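You operate a simulated robot arm through the tools that you are given. There is no shell and no other tool. Be economical: measure what you need, move in short steps, check, and stop when the job is done.

You are at the controls of a simulated robot arm. One attempt, no reset.

Task
Take the tin mug and put it on top of the spacer board.

Only the result counts: the job must be done as asked and must still hold three seconds after the hand-in. Knocking over, shifting, dropping, spilling or breaking anything else fails it.

Robot
A 6-joint arm with a two-finger parallel gripper, fixed in place. Base frame: the origin is at the foot of the arm, x ahead of it, y to its left, z up; the work surface is at about z = 800. Readings come in mm, rad, newtons and seconds.
With the tool pointing down near the work surface it reaches from about 240 to 640 mm from the base axis. Its first joint turns from -1.152 to 1.152 rad. Payload 2.7 kg.
The tool frame sits at the grasp point between the pads (the TCP): z along the fingers, y along the line on which they close. The tips reach 23 mm beyond it. The gripper opens to 94 mm. The fingers are 38 mm wide and 10 mm thick; the gripper's body (54 by 96 mm) begins 39 mm behind the TCP.
Orientation is that of the tool frame in the base frame, as [roll, pitch, yaw] about the fixed x, y, z axes, in that order (R = Rz(yaw) Ry(pitch) Rx(roll)). With the fingers straight down and closing along the base's y, the tool's x points along the base's -x, its y along +y and its z along -z.

Tools
- The arm moves only by the tool apply_moves. Its arguments are lists of equal length, an entry for each row: "grip": the gripper command, from -1 (shut) to 1 (fully open), values between in proportion; "slide": the shift along the base's x, y, z in mm, a list of three; "turn": the turn, a rotation vector about the base's x, y, z in rad, a list of three. In form: {"grip": [grip, ...], "slide": [[tx, ty, tz], ...], "turn": [[wx, wy, wz], ...]}. A call has 1 to 12 rows; each row is the pose to reach, as a shift and turn from the pose commanded when the call began. Each row takes 0.2 s and may step no farther than 50 mm and 0.15 rad from the row before; otherwise, or with a gripper value out of range, the whole call is refused. A pose out of reach is approached as far as the arm can. The call stops where the force on the tool passes 40 N (or 10 N more than at its start, if that is more) or the arm is blocked; 0.2 s more then pass. The fingers move at their own pace (about 45 mm/s each) and stop on an object; they squeeze with about 27 N. The grip force told is the motor's: it shows also when the fingers shut on nothing. Time passes only in rows, and 0.2 s behind the last, so rows that repeat a pose let the fingers close. It gives the time, the measured TCP pose, the force on the tool (base axes), the opening and the grip force at its end, in the units of the frame above (readings bear some noise).
- Cameras (640 x 400 px; columns grow to the right, rows downward): "scene" is fixed at [93.4, -465.8, 1391.2]; the picture's right is [0.45, -0.89, 0.00], its down [-0.60, -0.30, -0.74] and it looks along [0.66, 0.34, -0.67] (base axes); focal length 286 px, centre (320, 200). "wrist" rides on the gripper at [-39, 0, -44] in the tool frame; the picture's right is [0.00, -1.00, 0.00], its down [0.97, 0.00, -0.24] and it looks along [0.24, 0.00, 0.97] (tool axes); focal length 218 px, centre (320, 200).
- get_image(camera): a new picture of that camera. No time passes.
- measure_at(camera, pixels): for up to 12 pixels [column, row] of the newest picture of that camera ("zoom" is the newest enlarged one), the place [x, y, z] in the base frame of the surface seen there, good to about 2 mm. No time passes.
- inspect(camera, box): a new picture of the part [left, top, right, bottom] of that camera's present view, enlarged. No time passes.
- hand_in(): hands the job in; it is judged then, once.

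Keep the steps short. Do not move on a guess: measure, check each grasp and each placing, and mend mistakes. In all there are 60 turns and 20 pictures (those below and enlarged ones count). Leave the gripper open and the arm clear of the work at the hand-in unless told otherwise, and finish with a single line.

The tools are called after ">>>" by a JSON object that holds its "api" and its "payload". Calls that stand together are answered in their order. apply_moves: Moves the arm, as the interface text tells. Its arguments: {"type":"object","properties":{"grip":{"type":"array"},"slide":{"type":"array"},"turn":{"type":"array"}},"required":["grip","slide","turn"]} The other tools are called the same way: get_image (camera) takes a picture; measure_at (camera, pixels) gives the place of the surface under pixels of a picture; inspect (camera, box) takes an enlarged picture of a part of a camera's view; hand_in () hands the job in.

At the start:

```text
clock: 0.0
tcp_pos: [304.9, -200.5, 1168.5]
ee_rot: [-3.14, 0.001, -3.139]
wrist_force: [0.3, -0.8, 0.2]
opening: 94.1
gripper_force: 0.0
```

scene: 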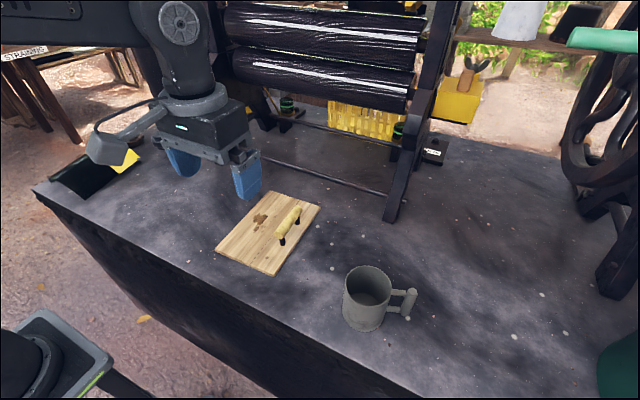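
wrist: 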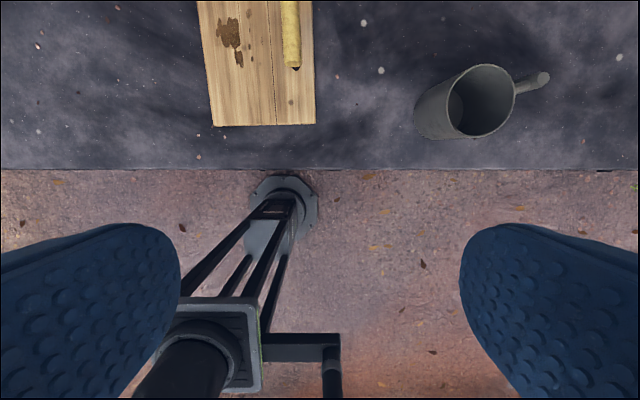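

I see the mug near scene pixel (367,297) and the wooden board near (268,233) with a handle-like thing on it. I'll enlarge that area before measuring.

>>> {"api": "inspect", "payload": {"camera": "scene", "box": [200, 170, 440, 340]}}

>>> {"api": "measure_at", "payload": {"camera": "scene", "pixels": [[270, 193], [320, 206], [272, 275], [216, 250], [296, 210], [281, 238], [346, 284], [390, 284], [368, 267], [366, 306], [409, 297], [360, 330]]}}

```text
2.35 times, centred on (320, 255) of scene
```

zoom: 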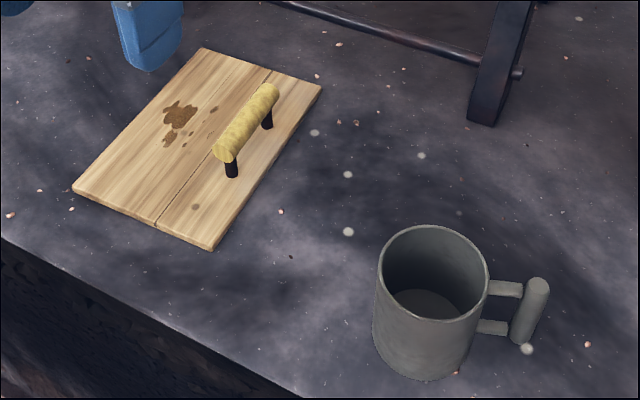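

```text
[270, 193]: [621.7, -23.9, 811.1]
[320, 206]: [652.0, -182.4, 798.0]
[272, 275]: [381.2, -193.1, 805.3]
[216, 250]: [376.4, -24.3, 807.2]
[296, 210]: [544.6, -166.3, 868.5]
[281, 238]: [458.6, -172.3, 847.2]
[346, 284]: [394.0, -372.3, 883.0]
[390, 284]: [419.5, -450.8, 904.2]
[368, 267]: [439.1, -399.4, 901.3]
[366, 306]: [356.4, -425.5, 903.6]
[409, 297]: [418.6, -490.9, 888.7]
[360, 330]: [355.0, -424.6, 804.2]
```

The board handle stands at about y = -165. I'm measuring the mug's rim, bottom and handle and the board handle in the enlarged picture.

>>> {"api": "measure_at", "payload": {"camera": "zoom", "pixels": [[381, 262], [486, 280], [432, 228], [440, 319], [425, 303], [537, 283], [520, 342], [508, 289], [225, 150], [272, 90], [233, 172], [170, 150]]}}

>>> {"api": "measure_at", "payload": {"camera": "wrist", "pixels": [[440, 100], [515, 95], [490, 66], [465, 136], [480, 90], [535, 80], [213, 120], [313, 120], [200, 10], [291, 60], [450, 130], [292, 10]]}}

```text
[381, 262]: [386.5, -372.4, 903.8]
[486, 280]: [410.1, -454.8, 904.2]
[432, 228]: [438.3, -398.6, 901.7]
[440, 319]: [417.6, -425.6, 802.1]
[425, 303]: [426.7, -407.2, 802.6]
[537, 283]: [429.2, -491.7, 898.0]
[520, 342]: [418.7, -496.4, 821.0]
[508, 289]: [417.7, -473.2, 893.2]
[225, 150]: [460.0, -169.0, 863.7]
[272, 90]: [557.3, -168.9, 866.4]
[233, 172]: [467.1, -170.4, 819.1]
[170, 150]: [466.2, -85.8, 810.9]
```

```text
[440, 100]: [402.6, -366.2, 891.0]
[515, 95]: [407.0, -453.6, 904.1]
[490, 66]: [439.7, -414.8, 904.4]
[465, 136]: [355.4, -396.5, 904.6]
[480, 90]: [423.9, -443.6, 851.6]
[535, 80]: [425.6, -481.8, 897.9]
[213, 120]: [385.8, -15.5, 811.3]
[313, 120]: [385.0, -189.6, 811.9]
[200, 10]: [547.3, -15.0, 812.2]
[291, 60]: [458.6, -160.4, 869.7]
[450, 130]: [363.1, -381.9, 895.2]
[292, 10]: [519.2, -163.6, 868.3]
```

The mug's rim is centred near (398, -411), about 88 mm across, with its top at z ≈ 904 and its handle toward -y. The board top is at z ≈ 811, and it is free between y = -14 and -150. I'll grip the +y wall of the mug (y ≈ -368) with one finger inside, so first I'm going above that spot at z ≈ 1000.

>>> {"api": "apply_moves", "payload": {"grip": [1, 1, 1, 1, 1, 1, 1], "slide": [[15, -28, -28], [31, -56, -56], [46, -84, -84], [62, -112, -112], [77, -140, -140], [93, -168, -168], [93, -168, -168]], "turn": [[0, 0, 0], [0, 0, 0], [0, 0, 0], [0, 0, 0], [0, 0, 0], [0, 0, 0], [0, 0, 0]]}}

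>>> {"api": "get_image", "payload": {"camera": "wrist"}}

```text
clock: 1.6
tcp_pos: [395.7, -371.0, 999.3]
ee_rot: [3.141, 0.003, -3.139]
wrist_force: [-0.1, 0.0, 0.0]
opening: 94.1
gripper_force: 0.1
```

```text
16 pictures are left
```

wrist: 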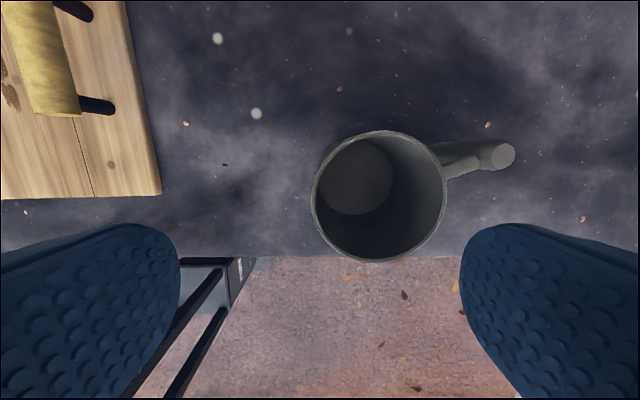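

The mug is clear in the wrist view. I'm measuring its rim at left (313,195), right (446,195), top (380,132) and bottom (378,261), plus the inside bottom and the handle.

>>> {"api": "measure_at", "payload": {"camera": "wrist", "pixels": [[314, 198], [445, 195], [380, 132], [378, 261], [355, 180], [500, 155], [318, 215], [330, 152]]}}

```text
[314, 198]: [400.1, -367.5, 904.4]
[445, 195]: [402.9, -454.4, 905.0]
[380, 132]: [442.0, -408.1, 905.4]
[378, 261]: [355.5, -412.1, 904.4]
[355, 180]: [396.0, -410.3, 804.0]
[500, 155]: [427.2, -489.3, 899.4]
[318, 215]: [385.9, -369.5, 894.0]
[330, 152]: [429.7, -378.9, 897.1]
```

The mug is empty. Its centre is (399, -411), its outer radius is about 44, and the wall to grip is at y ≈ -369. I'm going straight down to z ≈ 880 with the gripper open.

>>> {"api": "apply_moves", "payload": {"grip": [1, 1, 1, 1, 1, 1], "slide": [[2, 2, -30], [2, 2, -60], [2, 2, -80], [2, 2, -100], [2, 2, -118], [2, 2, -118]], "turn": [[0, 0, 0], [0, 0, 0], [0, 0, 0], [0, 0, 0], [0, 0, 0], [0, 0, 0]]}}

>>> {"api": "inspect", "payload": {"camera": "scene", "box": [260, 180, 480, 350]}}

```text
clock: 3.0
tcp_pos: [398.2, -365.1, 881.7]
ee_rot: [3.139, 0.001, -3.14]
wrist_force: [0.1, 0.1, -0.2]
opening: 93.9
gripper_force: 0.1
```

```text
2.35 times, centred on (370, 265) of scene
```

zoom: 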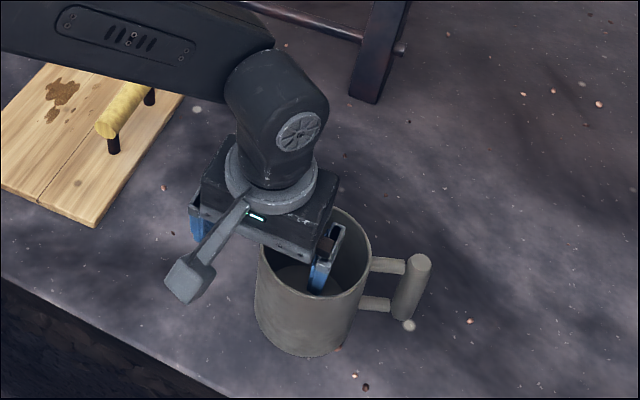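

One finger is inside the mug and one outside, and nothing is touching. The TCP is at y = -365, so I'm shifting 4 mm toward -y to centre on the wall, then closing.

>>> {"api": "apply_moves", "payload": {"grip": [1, 0.3, -0.4, -1, -1, -1, -1, -1, -1, -1], "slide": [[0, -4, 0], [0, -4, 0], [0, -4, 0], [0, -4, 0], [0, -4, 0], [0, -4, 0], [0, -4, 0], [0, -4, 0], [0, -4, 0], [0, -4, 0]], "turn": [[0, 0, 0], [0, 0, 0], [0, 0, 0], [0, 0, 0], [0, 0, 0], [0, 0, 0], [0, 0, 0], [0, 0, 0], [0, 0, 0], [0, 0, 0]]}}

```text
clock: 5.2
tcp_pos: [399.9, -369.7, 882.3]
ee_rot: [-3.141, 0.0, -3.139]
wrist_force: [0.9, -1.1, 0.1]
opening: 8.1
gripper_force: 26.8
```

The fingers hold at an 8 mm opening with 27 N, which fits a curved wall. I'm lifting 40 mm and checking.

>>> {"api": "apply_moves", "payload": {"grip": [-1, -1, -1, -1, -1], "slide": [[0, 0, 5], [0, 0, 12], [0, 0, 25], [0, 0, 40], [0, 0, 40]], "turn": [[0, 0, 0], [0, 0, 0], [0, 0, 0], [0, 0, 0], [0, 0, 0]]}}

>>> {"api": "inspect", "payload": {"camera": "scene", "box": [260, 180, 480, 350]}}

```text
clock: 6.4
tcp_pos: [400.0, -370.1, 923.4]
ee_rot: [3.141, 0.0, -3.14]
wrist_force: [-0.8, 0.2, 0.0]
opening: 7.6
gripper_force: 26.6
```

```text
2.35 times, centred on (370, 265) of scene
```

zoom: 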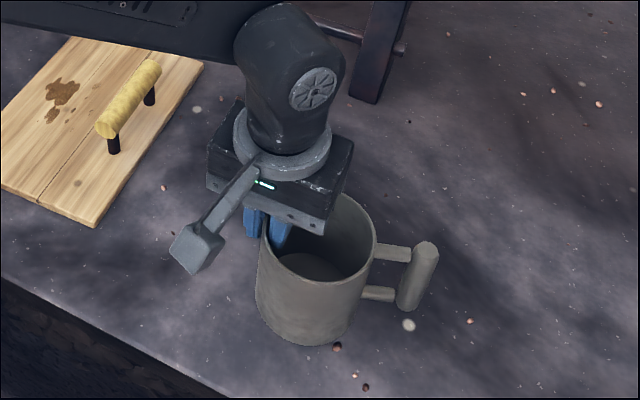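

The mug may have lifted or tilted, and I can't tell which from the picture. I'm measuring the rim and the lower edge.

>>> {"api": "measure_at", "payload": {"camera": "zoom", "pixels": [[320, 290], [377, 245], [350, 200], [310, 341], [335, 335], [265, 310], [425, 250], [405, 302], [305, 262]]}}

>>> {"api": "get_image", "payload": {"camera": "wrist"}}

```text
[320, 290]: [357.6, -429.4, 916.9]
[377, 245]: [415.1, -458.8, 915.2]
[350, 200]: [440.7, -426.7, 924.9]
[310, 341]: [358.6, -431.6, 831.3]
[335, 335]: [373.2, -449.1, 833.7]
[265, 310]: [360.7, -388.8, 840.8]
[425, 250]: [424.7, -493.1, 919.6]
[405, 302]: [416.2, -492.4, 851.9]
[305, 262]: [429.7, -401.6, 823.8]
```

```text
13 pictures are left
```

wrist: 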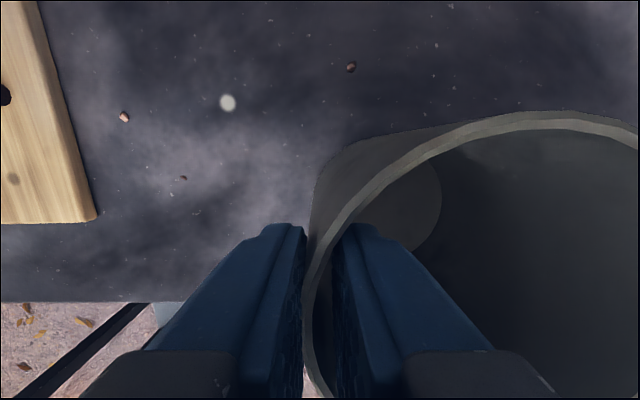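

The far side sits lower than expected, so the mug has tilted or slipped a little. I'm measuring the rim in the wrist view to see how much.

>>> {"api": "measure_at", "payload": {"camera": "wrist", "pixels": [[343, 214], [400, 160], [470, 129], [540, 117], [625, 130], [309, 290], [400, 200], [308, 330], [318, 375]]}}

```text
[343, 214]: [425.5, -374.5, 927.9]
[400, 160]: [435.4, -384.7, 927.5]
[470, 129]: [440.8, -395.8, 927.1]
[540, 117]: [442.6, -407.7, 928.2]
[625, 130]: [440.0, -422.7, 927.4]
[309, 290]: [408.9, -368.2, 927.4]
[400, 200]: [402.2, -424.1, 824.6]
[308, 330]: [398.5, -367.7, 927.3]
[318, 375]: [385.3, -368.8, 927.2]
```

The rim is level at z = 927, but it rose only 23 mm while the hand rose 41 mm, so the wall slips in the pads. I'm waiting one row to see whether it is still slipping.

>>> {"api": "apply_moves", "payload": {"grip": [-1], "slide": [[0, 0, 0]], "turn": [[0, 0, 0]]}}

>>> {"api": "get_image", "payload": {"camera": "wrist"}}

>>> {"api": "measure_at", "payload": {"camera": "wrist", "pixels": [[343, 214], [400, 160], [470, 129], [540, 118], [309, 290], [400, 200], [308, 330]]}}

```text
clock: 6.8
tcp_pos: [399.2, -370.7, 922.4]
ee_rot: [3.14, -0.001, -3.139]
wrist_force: [0.7, -0.4, -0.3]
opening: 7.7
gripper_force: 27.2
```

```text
12 pictures are left
```

wrist: 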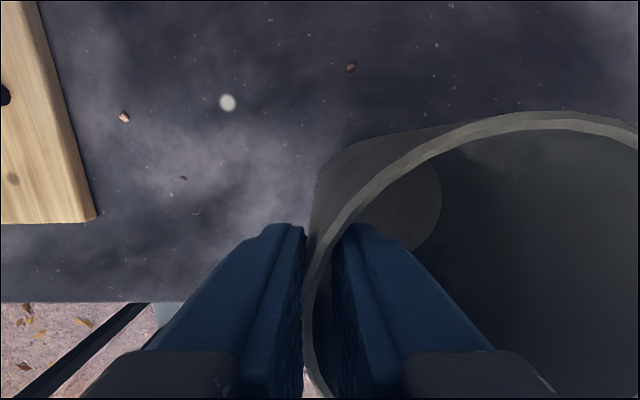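

```text
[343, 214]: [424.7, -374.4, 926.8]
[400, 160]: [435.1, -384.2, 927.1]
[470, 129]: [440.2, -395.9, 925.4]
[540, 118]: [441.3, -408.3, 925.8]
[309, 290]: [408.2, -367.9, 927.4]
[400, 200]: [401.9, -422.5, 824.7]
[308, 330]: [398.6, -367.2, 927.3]
```

It has stopped slipping and now holds steady. I don't trust this shallow grip, so I'm setting the mug back down gently. After that I'll re-grip deeper and lift more slowly.

>>> {"api": "apply_moves", "payload": {"grip": [-1, -1, -1, -1, -1, -1, -1], "slide": [[0, 0, -4], [0, 0, -8], [0, 0, -12], [0, 0, -16], [0, 0, -19], [0, 0, -21], [0, 0, -22]], "turn": [[0, 0, 0], [0, 0, 0], [0, 0, 0], [0, 0, 0], [0, 0, 0], [0, 0, 0], [0, 0, 0]]}}

>>> {"api": "measure_at", "payload": {"camera": "wrist", "pixels": [[343, 214], [309, 290], [400, 200], [470, 129]]}}

```text
clock: 8.4
tcp_pos: [400.2, -370.5, 900.9]
ee_rot: [-3.139, 0.001, -3.139]
wrist_force: [-0.9, 2.0, 5.9]
opening: 7.7
gripper_force: 27.3
```

```text
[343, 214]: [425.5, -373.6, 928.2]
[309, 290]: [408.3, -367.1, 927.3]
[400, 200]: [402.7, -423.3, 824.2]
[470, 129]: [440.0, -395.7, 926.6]
```

The table is touched (5.9 N upward). I'm opening, going down 25 mm to z ≈ 876 (the gripper body stays about 10 mm above the rim), and closing again.

>>> {"api": "apply_moves", "payload": {"grip": [-0.5, 0, 0, 0, 0, 0, -1, -1, -1, -1, -1, -1], "slide": [[0, 0, 0], [0, 0, 0], [0, 0, 0], [0, 1, -8], [0, 1, -17], [0, 1, -25], [0, 1, -25], [0, 1, -25], [0, 1, -25], [0, 1, -25], [0, 1, -25], [0, 1, -25]], "turn": [[0, 0, 0], [0, 0, 0], [0, 0, 0], [0, 0, 0], [0, 0, 0], [0, 0, 0], [0, 0, 0], [0, 0, 0], [0, 0, 0], [0, 0, 0], [0, 0, 0], [0, 0, 0]]}}

>>> {"api": "get_image", "payload": {"camera": "wrist"}}

>>> {"api": "measure_at", "payload": {"camera": "wrist", "pixels": [[343, 214], [309, 290], [400, 200], [470, 129], [540, 118]]}}

```text
clock: 11.0
tcp_pos: [401.0, -368.9, 873.9]
ee_rot: [3.14, 0.0, -3.142]
wrist_force: [0.1, 0.4, -0.1]
opening: 7.8
gripper_force: 26.9
```

```text
11 pictures are left
```

wrist: 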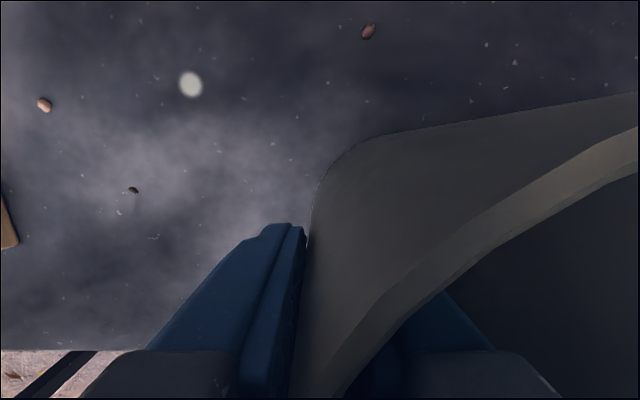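

```text
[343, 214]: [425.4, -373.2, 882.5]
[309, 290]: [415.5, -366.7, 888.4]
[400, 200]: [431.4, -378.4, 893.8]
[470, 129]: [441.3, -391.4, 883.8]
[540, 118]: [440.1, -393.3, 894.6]
```

The re-grip is deeper, at z ≈ 874 with 27 N. I'm lifting slowly, 3 mm per row, and will watch the rim at about (480,225) relative to the gripper.

>>> {"api": "apply_moves", "payload": {"grip": [-1, -1, -1, -1, -1, -1, -1, -1, -1, -1, -1, -1], "slide": [[0, 0, 1], [0, 0, 3], [0, 0, 5], [0, 0, 8], [0, 0, 11], [0, 0, 14], [0, 0, 17], [0, 0, 20], [0, 0, 23], [0, 0, 26], [0, 0, 28], [0, 0, 29]], "turn": [[0, 0, 0], [0, 0, 0], [0, 0, 0], [0, 0, 0], [0, 0, 0], [0, 0, 0], [0, 0, 0], [0, 0, 0], [0, 0, 0], [0, 0, 0], [0, 0, 0], [0, 0, 0]]}}

>>> {"api": "get_image", "payload": {"camera": "wrist"}}

>>> {"api": "measure_at", "payload": {"camera": "wrist", "pixels": [[343, 214], [309, 290], [400, 160], [470, 129], [420, 285], [480, 225]]}}

```text
clock: 13.6
tcp_pos: [400.0, -369.5, 903.9]
ee_rot: [-3.14, 0.003, -3.139]
wrist_force: [0.3, 0.0, -1.2]
opening: 7.7
gripper_force: 26.7
```

```text
10 pictures are left
```

wrist: 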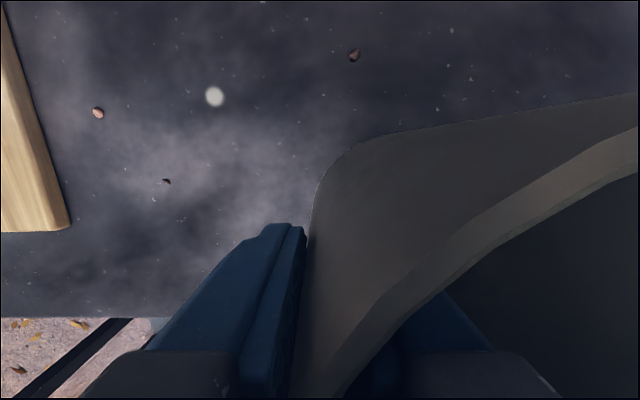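

```text
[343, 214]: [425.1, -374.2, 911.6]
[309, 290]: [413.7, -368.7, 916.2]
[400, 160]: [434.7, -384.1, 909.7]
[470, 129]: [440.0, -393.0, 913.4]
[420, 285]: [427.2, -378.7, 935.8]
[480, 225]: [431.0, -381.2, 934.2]
```

There was no slip this time: the rim is at the same pixels and rose 30 mm with the hand. I'm continuing up slowly by 58 mm so the mug clears the board handle (z ≈ 870).

>>> {"api": "apply_moves", "payload": {"grip": [-1, -1, -1, -1, -1, -1, -1, -1, -1, -1, -1, -1], "slide": [[0, 0, 2], [0, 0, 6], [0, 0, 11], [0, 0, 17], [0, 0, 23], [0, 0, 29], [0, 0, 35], [0, 0, 41], [0, 0, 47], [0, 0, 52], [0, 0, 56], [0, 0, 58]], "turn": [[0, 0, 0], [0, 0, 0], [0, 0, 0], [0, 0, 0], [0, 0, 0], [0, 0, 0], [0, 0, 0], [0, 0, 0], [0, 0, 0], [0, 0, 0], [0, 0, 0], [0, 0, 0]]}}

>>> {"api": "get_image", "payload": {"camera": "wrist"}}

>>> {"api": "measure_at", "payload": {"camera": "wrist", "pixels": [[420, 285], [480, 225], [600, 160], [343, 214]]}}

```text
clock: 16.2
tcp_pos: [400.4, -368.2, 961.7]
ee_rot: [-3.141, -0.002, -3.14]
wrist_force: [-1.0, 0.5, -2.1]
opening: 7.9
gripper_force: 26.7
```

```text
9 pictures are left
```

wrist: 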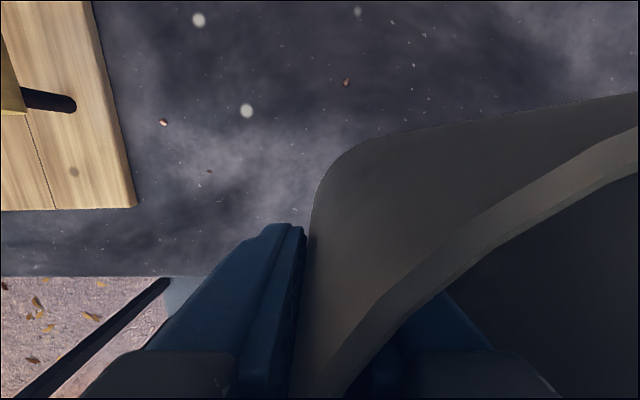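

```text
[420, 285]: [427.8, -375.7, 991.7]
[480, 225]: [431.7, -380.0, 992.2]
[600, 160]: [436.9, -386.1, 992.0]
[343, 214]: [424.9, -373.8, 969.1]
```

Still no slip; the mug's bottom is at about z = 890. I'm swinging toward the board in two slow halves, turning the mug +0.9 rad in all so its handle points along +x, away from the board handle. This is the first half.

>>> {"api": "apply_moves", "payload": {"grip": [-1, -1, -1, -1, -1, -1, -1, -1, -1, -1, -1, -1], "slide": [[0.5, 4, 0], [2, 14, 0], [4, 28, 0], [6, 43, 0], [9, 58, 0], [11, 73, 0], [13, 88, 0], [15, 103, 0], [18, 118, 0], [20, 133, 0], [22, 147, 0], [23, 155, 0]], "turn": [[0, 0, 0.01], [0, 0, 0.04], [0, 0, 0.08], [0, 0, 0.12], [0, 0, 0.165], [0, 0, 0.21], [0, 0, 0.255], [0, 0, 0.3], [0, 0, 0.345], [0, 0, 0.39], [0, 0, 0.43], [0, 0, 0.45]]}}

>>> {"api": "get_image", "payload": {"camera": "scene"}}

```text
clock: 18.8
tcp_pos: [422.9, -215.5, 962.2]
ee_rot: [3.142, 0.0, -2.69]
wrist_force: [0.7, 0.2, -0.7]
opening: 7.7
gripper_force: 26.7
```

```text
8 pictures are left
```

scene: 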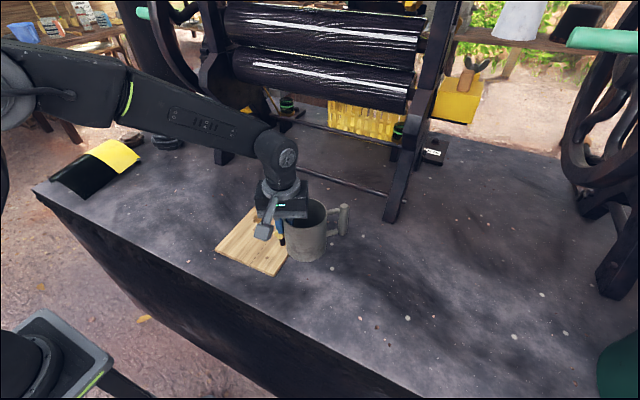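

The mug hangs level and nothing was touched. Now the second half, to about TCP (447, -54).

>>> {"api": "apply_moves", "payload": {"grip": [-1, -1, -1, -1, -1, -1, -1, -1, -1, -1, -1, -1], "slide": [[0.5, 4, 0], [2, 14, 0], [4, 28, 0], [6, 43, 0], [9, 58, 0], [11, 74, 0], [13, 90, 0], [15, 106, 0], [18, 122, 0], [20, 138, 0], [23, 152, 0], [24, 160, 0]], "turn": [[0, 0, 0.01], [0, 0, 0.04], [0, 0, 0.08], [0, 0, 0.12], [0, 0, 0.165], [0, 0, 0.21], [0, 0, 0.255], [0, 0, 0.3], [0, 0, 0.345], [0, 0, 0.39], [0, 0, 0.43], [0, 0, 0.45]]}}

>>> {"api": "inspect", "payload": {"camera": "scene", "box": [170, 130, 390, 300]}}

>>> {"api": "get_image", "payload": {"camera": "wrist"}}

```text
clock: 21.4
tcp_pos: [448.1, -55.4, 962.5]
ee_rot: [-3.141, 0.0, -2.239]
wrist_force: [-0.4, 0.0, -1.1]
opening: 7.8
gripper_force: 26.9
```

```text
2.35 times, centred on (280, 215) of scene
```

zoom: 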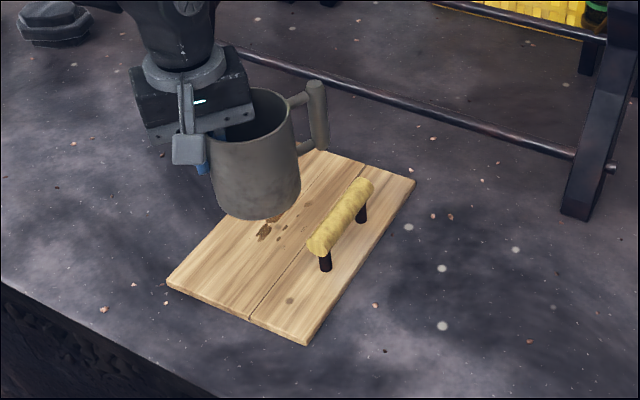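

```text
6 pictures are left
```

wrist: 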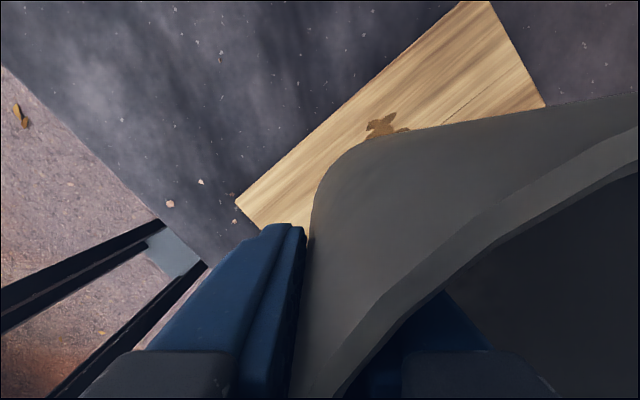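

The grip is unchanged. I'm measuring the mug and board edges to check where the mug will land.

>>> {"api": "measure_at", "payload": {"camera": "zoom", "pixels": [[292, 110], [272, 90], [240, 140], [316, 85], [320, 148], [215, 180], [258, 216], [172, 280], [312, 238], [326, 153], [412, 182], [299, 180]]}}

>>> {"api": "measure_at", "payload": {"camera": "wrist", "pixels": [[420, 285], [480, 225], [600, 160], [245, 198], [487, 8], [540, 100]]}}

```text
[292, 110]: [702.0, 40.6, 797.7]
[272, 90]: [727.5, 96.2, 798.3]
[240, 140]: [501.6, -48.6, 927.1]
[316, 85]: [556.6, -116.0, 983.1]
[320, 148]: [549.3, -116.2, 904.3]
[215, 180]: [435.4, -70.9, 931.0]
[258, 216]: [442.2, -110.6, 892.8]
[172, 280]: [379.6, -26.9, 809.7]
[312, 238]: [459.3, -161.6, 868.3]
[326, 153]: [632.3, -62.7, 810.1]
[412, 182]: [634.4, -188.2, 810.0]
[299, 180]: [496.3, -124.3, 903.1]
```

```text
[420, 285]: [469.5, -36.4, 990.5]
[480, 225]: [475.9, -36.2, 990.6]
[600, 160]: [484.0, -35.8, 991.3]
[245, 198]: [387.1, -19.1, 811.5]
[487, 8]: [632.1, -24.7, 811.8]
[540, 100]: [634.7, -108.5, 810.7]
```

The mug will be centred near (480, -80), fully on the board and about 28 mm from the board handle. I'm shifting 5 mm toward -y and lowering slowly by 66 mm, which should stop about 10 mm above the board.

>>> {"api": "apply_moves", "payload": {"grip": [-1, -1, -1, -1, -1, -1, -1, -1, -1, -1, -1, -1], "slide": [[0, -2, -2], [0, -5, -7], [0, -5, -13], [0, -5, -20], [0, -5, -27], [0, -5, -34], [0, -5, -41], [0, -5, -48], [0, -5, -55], [0, -5, -61], [0, -5, -65], [0, -5, -66]], "turn": [[0, 0, 0], [0, 0, 0], [0, 0, 0], [0, 0, 0], [0, 0, 0], [0, 0, 0], [0, 0, 0], [0, 0, 0], [0, 0, 0], [0, 0, 0], [0, 0, 0], [0, 0, 0]]}}

>>> {"api": "inspect", "payload": {"camera": "scene", "box": [170, 130, 390, 300]}}

>>> {"api": "measure_at", "payload": {"camera": "zoom", "pixels": [[268, 255], [250, 258], [230, 180], [300, 215], [215, 235]]}}

```text
clock: 24.0
tcp_pos: [446.9, -60.1, 896.6]
ee_rot: [-3.142, 0.002, -2.242]
wrist_force: [-0.9, 0.4, -2.0]
opening: 7.7
gripper_force: 26.7
```

```text
2.35 times, centred on (280, 215) of scene
```

zoom: 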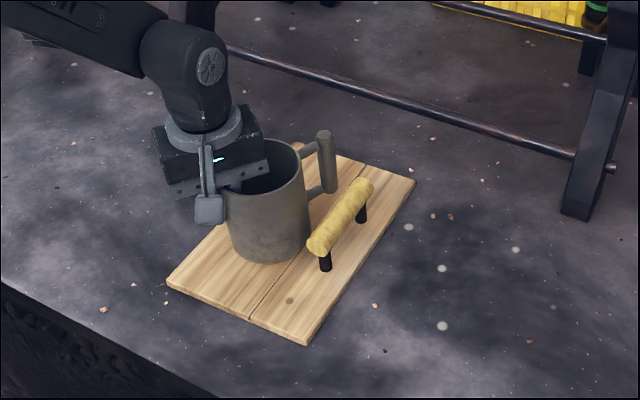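

```text
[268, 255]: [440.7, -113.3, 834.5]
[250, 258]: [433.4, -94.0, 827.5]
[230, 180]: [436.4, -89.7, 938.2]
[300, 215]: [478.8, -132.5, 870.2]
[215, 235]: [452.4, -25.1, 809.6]
```

The mug's bottom is about 12 mm above the board and clear of the board handle. I'm lowering gently in small steps until I read contact.

>>> {"api": "apply_moves", "payload": {"grip": [-1, -1, -1, -1, -1, -1, -1], "slide": [[0, 0, -2], [0, 0, -4], [0, 0, -6], [0, 0, -8], [0, 0, -9], [0, 0, -10], [0, 0, -11]], "turn": [[0, 0, 0], [0, 0, 0], [0, 0, 0], [0, 0, 0], [0, 0, 0], [0, 0, 0], [0, 0, 0]]}}

```text
clock: 25.6
tcp_pos: [447.4, -60.1, 887.0]
ee_rot: [-3.14, 0.001, -2.24]
wrist_force: [-7.7, 2.6, 22.7]
opening: 7.9
gripper_force: 26.1
```

Contact reads 23 N, so the mug is on the board. I'm easing up about 1 mm to relax it, then opening slowly.

>>> {"api": "apply_moves", "payload": {"grip": [-1, -1], "slide": [[0, 0, 1], [0, 0, 1]], "turn": [[0, 0, 0], [0, 0, 0]]}}

```text
clock: 26.2
tcp_pos: [446.8, -60.4, 887.2]
ee_rot: [-3.14, 0.002, -2.241]
wrist_force: [0.5, -1.1, 15.6]
opening: 7.9
gripper_force: 27.0
```

>>> {"api": "apply_moves", "payload": {"grip": [-1, -1, -0.8, -0.6, -0.4, -0.2, 0, 0, 0], "slide": [[0, 0, 1], [0, 0, 1.5], [0, 0, 1.5], [0, 0, 1.5], [0, 0, 1.5], [0, 0, 1.5], [0, 0, 1.5], [0, 0, 1.5], [0, 0, 1.5]], "turn": [[0, 0, 0], [0, 0, 0], [0, 0, 0], [0, 0, 0], [0, 0, 0], [0, 0, 0], [0, 0, 0], [0, 0, 0], [0, 0, 0]]}}

>>> {"api": "inspect", "payload": {"camera": "scene", "box": [170, 130, 390, 300]}}

```text
clock: 28.2
tcp_pos: [446.7, -59.2, 887.9]
ee_rot: [3.141, 0.0, -2.241]
wrist_force: [-0.3, 0.0, 0.5]
opening: 47.0
gripper_force: 0.0
```

```text
2.35 times, centred on (280, 215) of scene
```

zoom: 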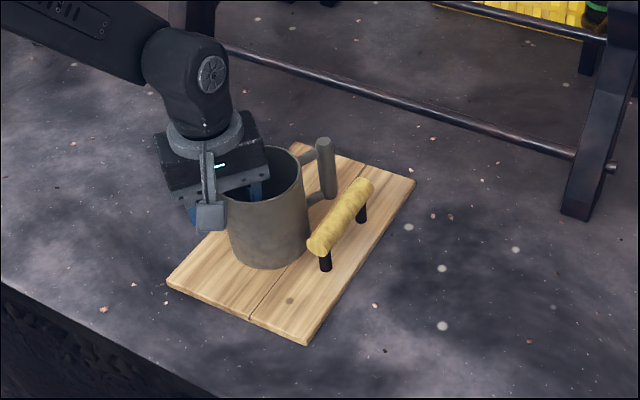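

The gripper is open (47 mm), there is no load, and the mug stands upright on the board. I'm going straight up and then backing off.

>>> {"api": "apply_moves", "payload": {"grip": [0, 0, 0, 0, 0, 0, 0, 0, 0.5, 1, 1, 1], "slide": [[0, 0, 8], [0, 0, 20], [0, 0, 35], [0, 0, 55], [0, 0, 80], [0, 0, 110], [0, 0, 140], [0, 0, 170], [-20, 20, 190], [-50, 40, 200], [-80, 60, 210], [-80, 60, 210]], "turn": [[0, 0, 0], [0, 0, 0], [0, 0, 0], [0, 0, 0], [0, 0, 0], [0, 0, 0], [0, 0, 0], [0, 0, 0], [0, 0, 0], [0, 0, 0], [0, 0, 0], [0, 0, 0]]}}

>>> {"api": "inspect", "payload": {"camera": "scene", "box": [170, 130, 390, 300]}}

>>> {"api": "measure_at", "payload": {"camera": "zoom", "pixels": [[265, 200], [265, 153], [227, 172], [300, 180], [265, 262], [172, 280], [326, 143], [305, 340], [412, 182], [312, 238]]}}

```text
clock: 30.8
tcp_pos: [368.2, 1.1, 1098.0]
ee_rot: [3.141, 0.0, -2.24]
wrist_force: [0.6, 0.5, 0.2]
opening: 93.9
gripper_force: 0.2
```

```text
2.35 times, centred on (280, 215) of scene
```

zoom: 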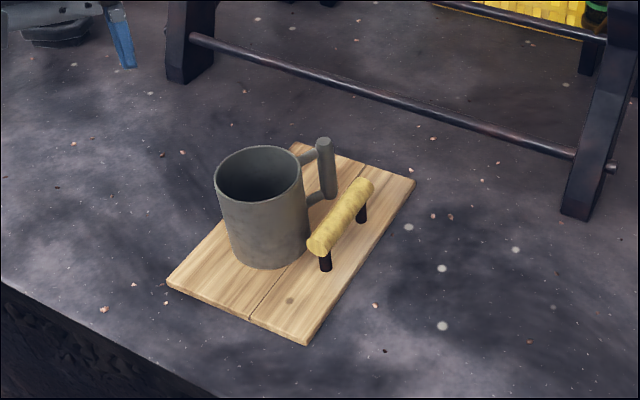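

```text
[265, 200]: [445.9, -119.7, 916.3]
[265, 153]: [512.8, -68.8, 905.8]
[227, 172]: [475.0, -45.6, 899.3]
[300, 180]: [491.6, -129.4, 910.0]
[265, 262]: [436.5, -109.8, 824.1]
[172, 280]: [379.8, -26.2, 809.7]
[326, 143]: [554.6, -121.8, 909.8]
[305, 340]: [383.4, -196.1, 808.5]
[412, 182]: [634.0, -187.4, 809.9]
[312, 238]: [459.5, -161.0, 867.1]
```

The mug stands upright on the board with its rim at z ≈ 915. The board corners read the same as before, and the arm is clear with the gripper open. I'm handing in.

>>> {"api": "hand_in", "payload": {}}

```text
The job is handed in.
```

The tin mug is standing upright on top of the spacer board, the board has not moved, the gripper is open and the arm is clear; the job is handed in.
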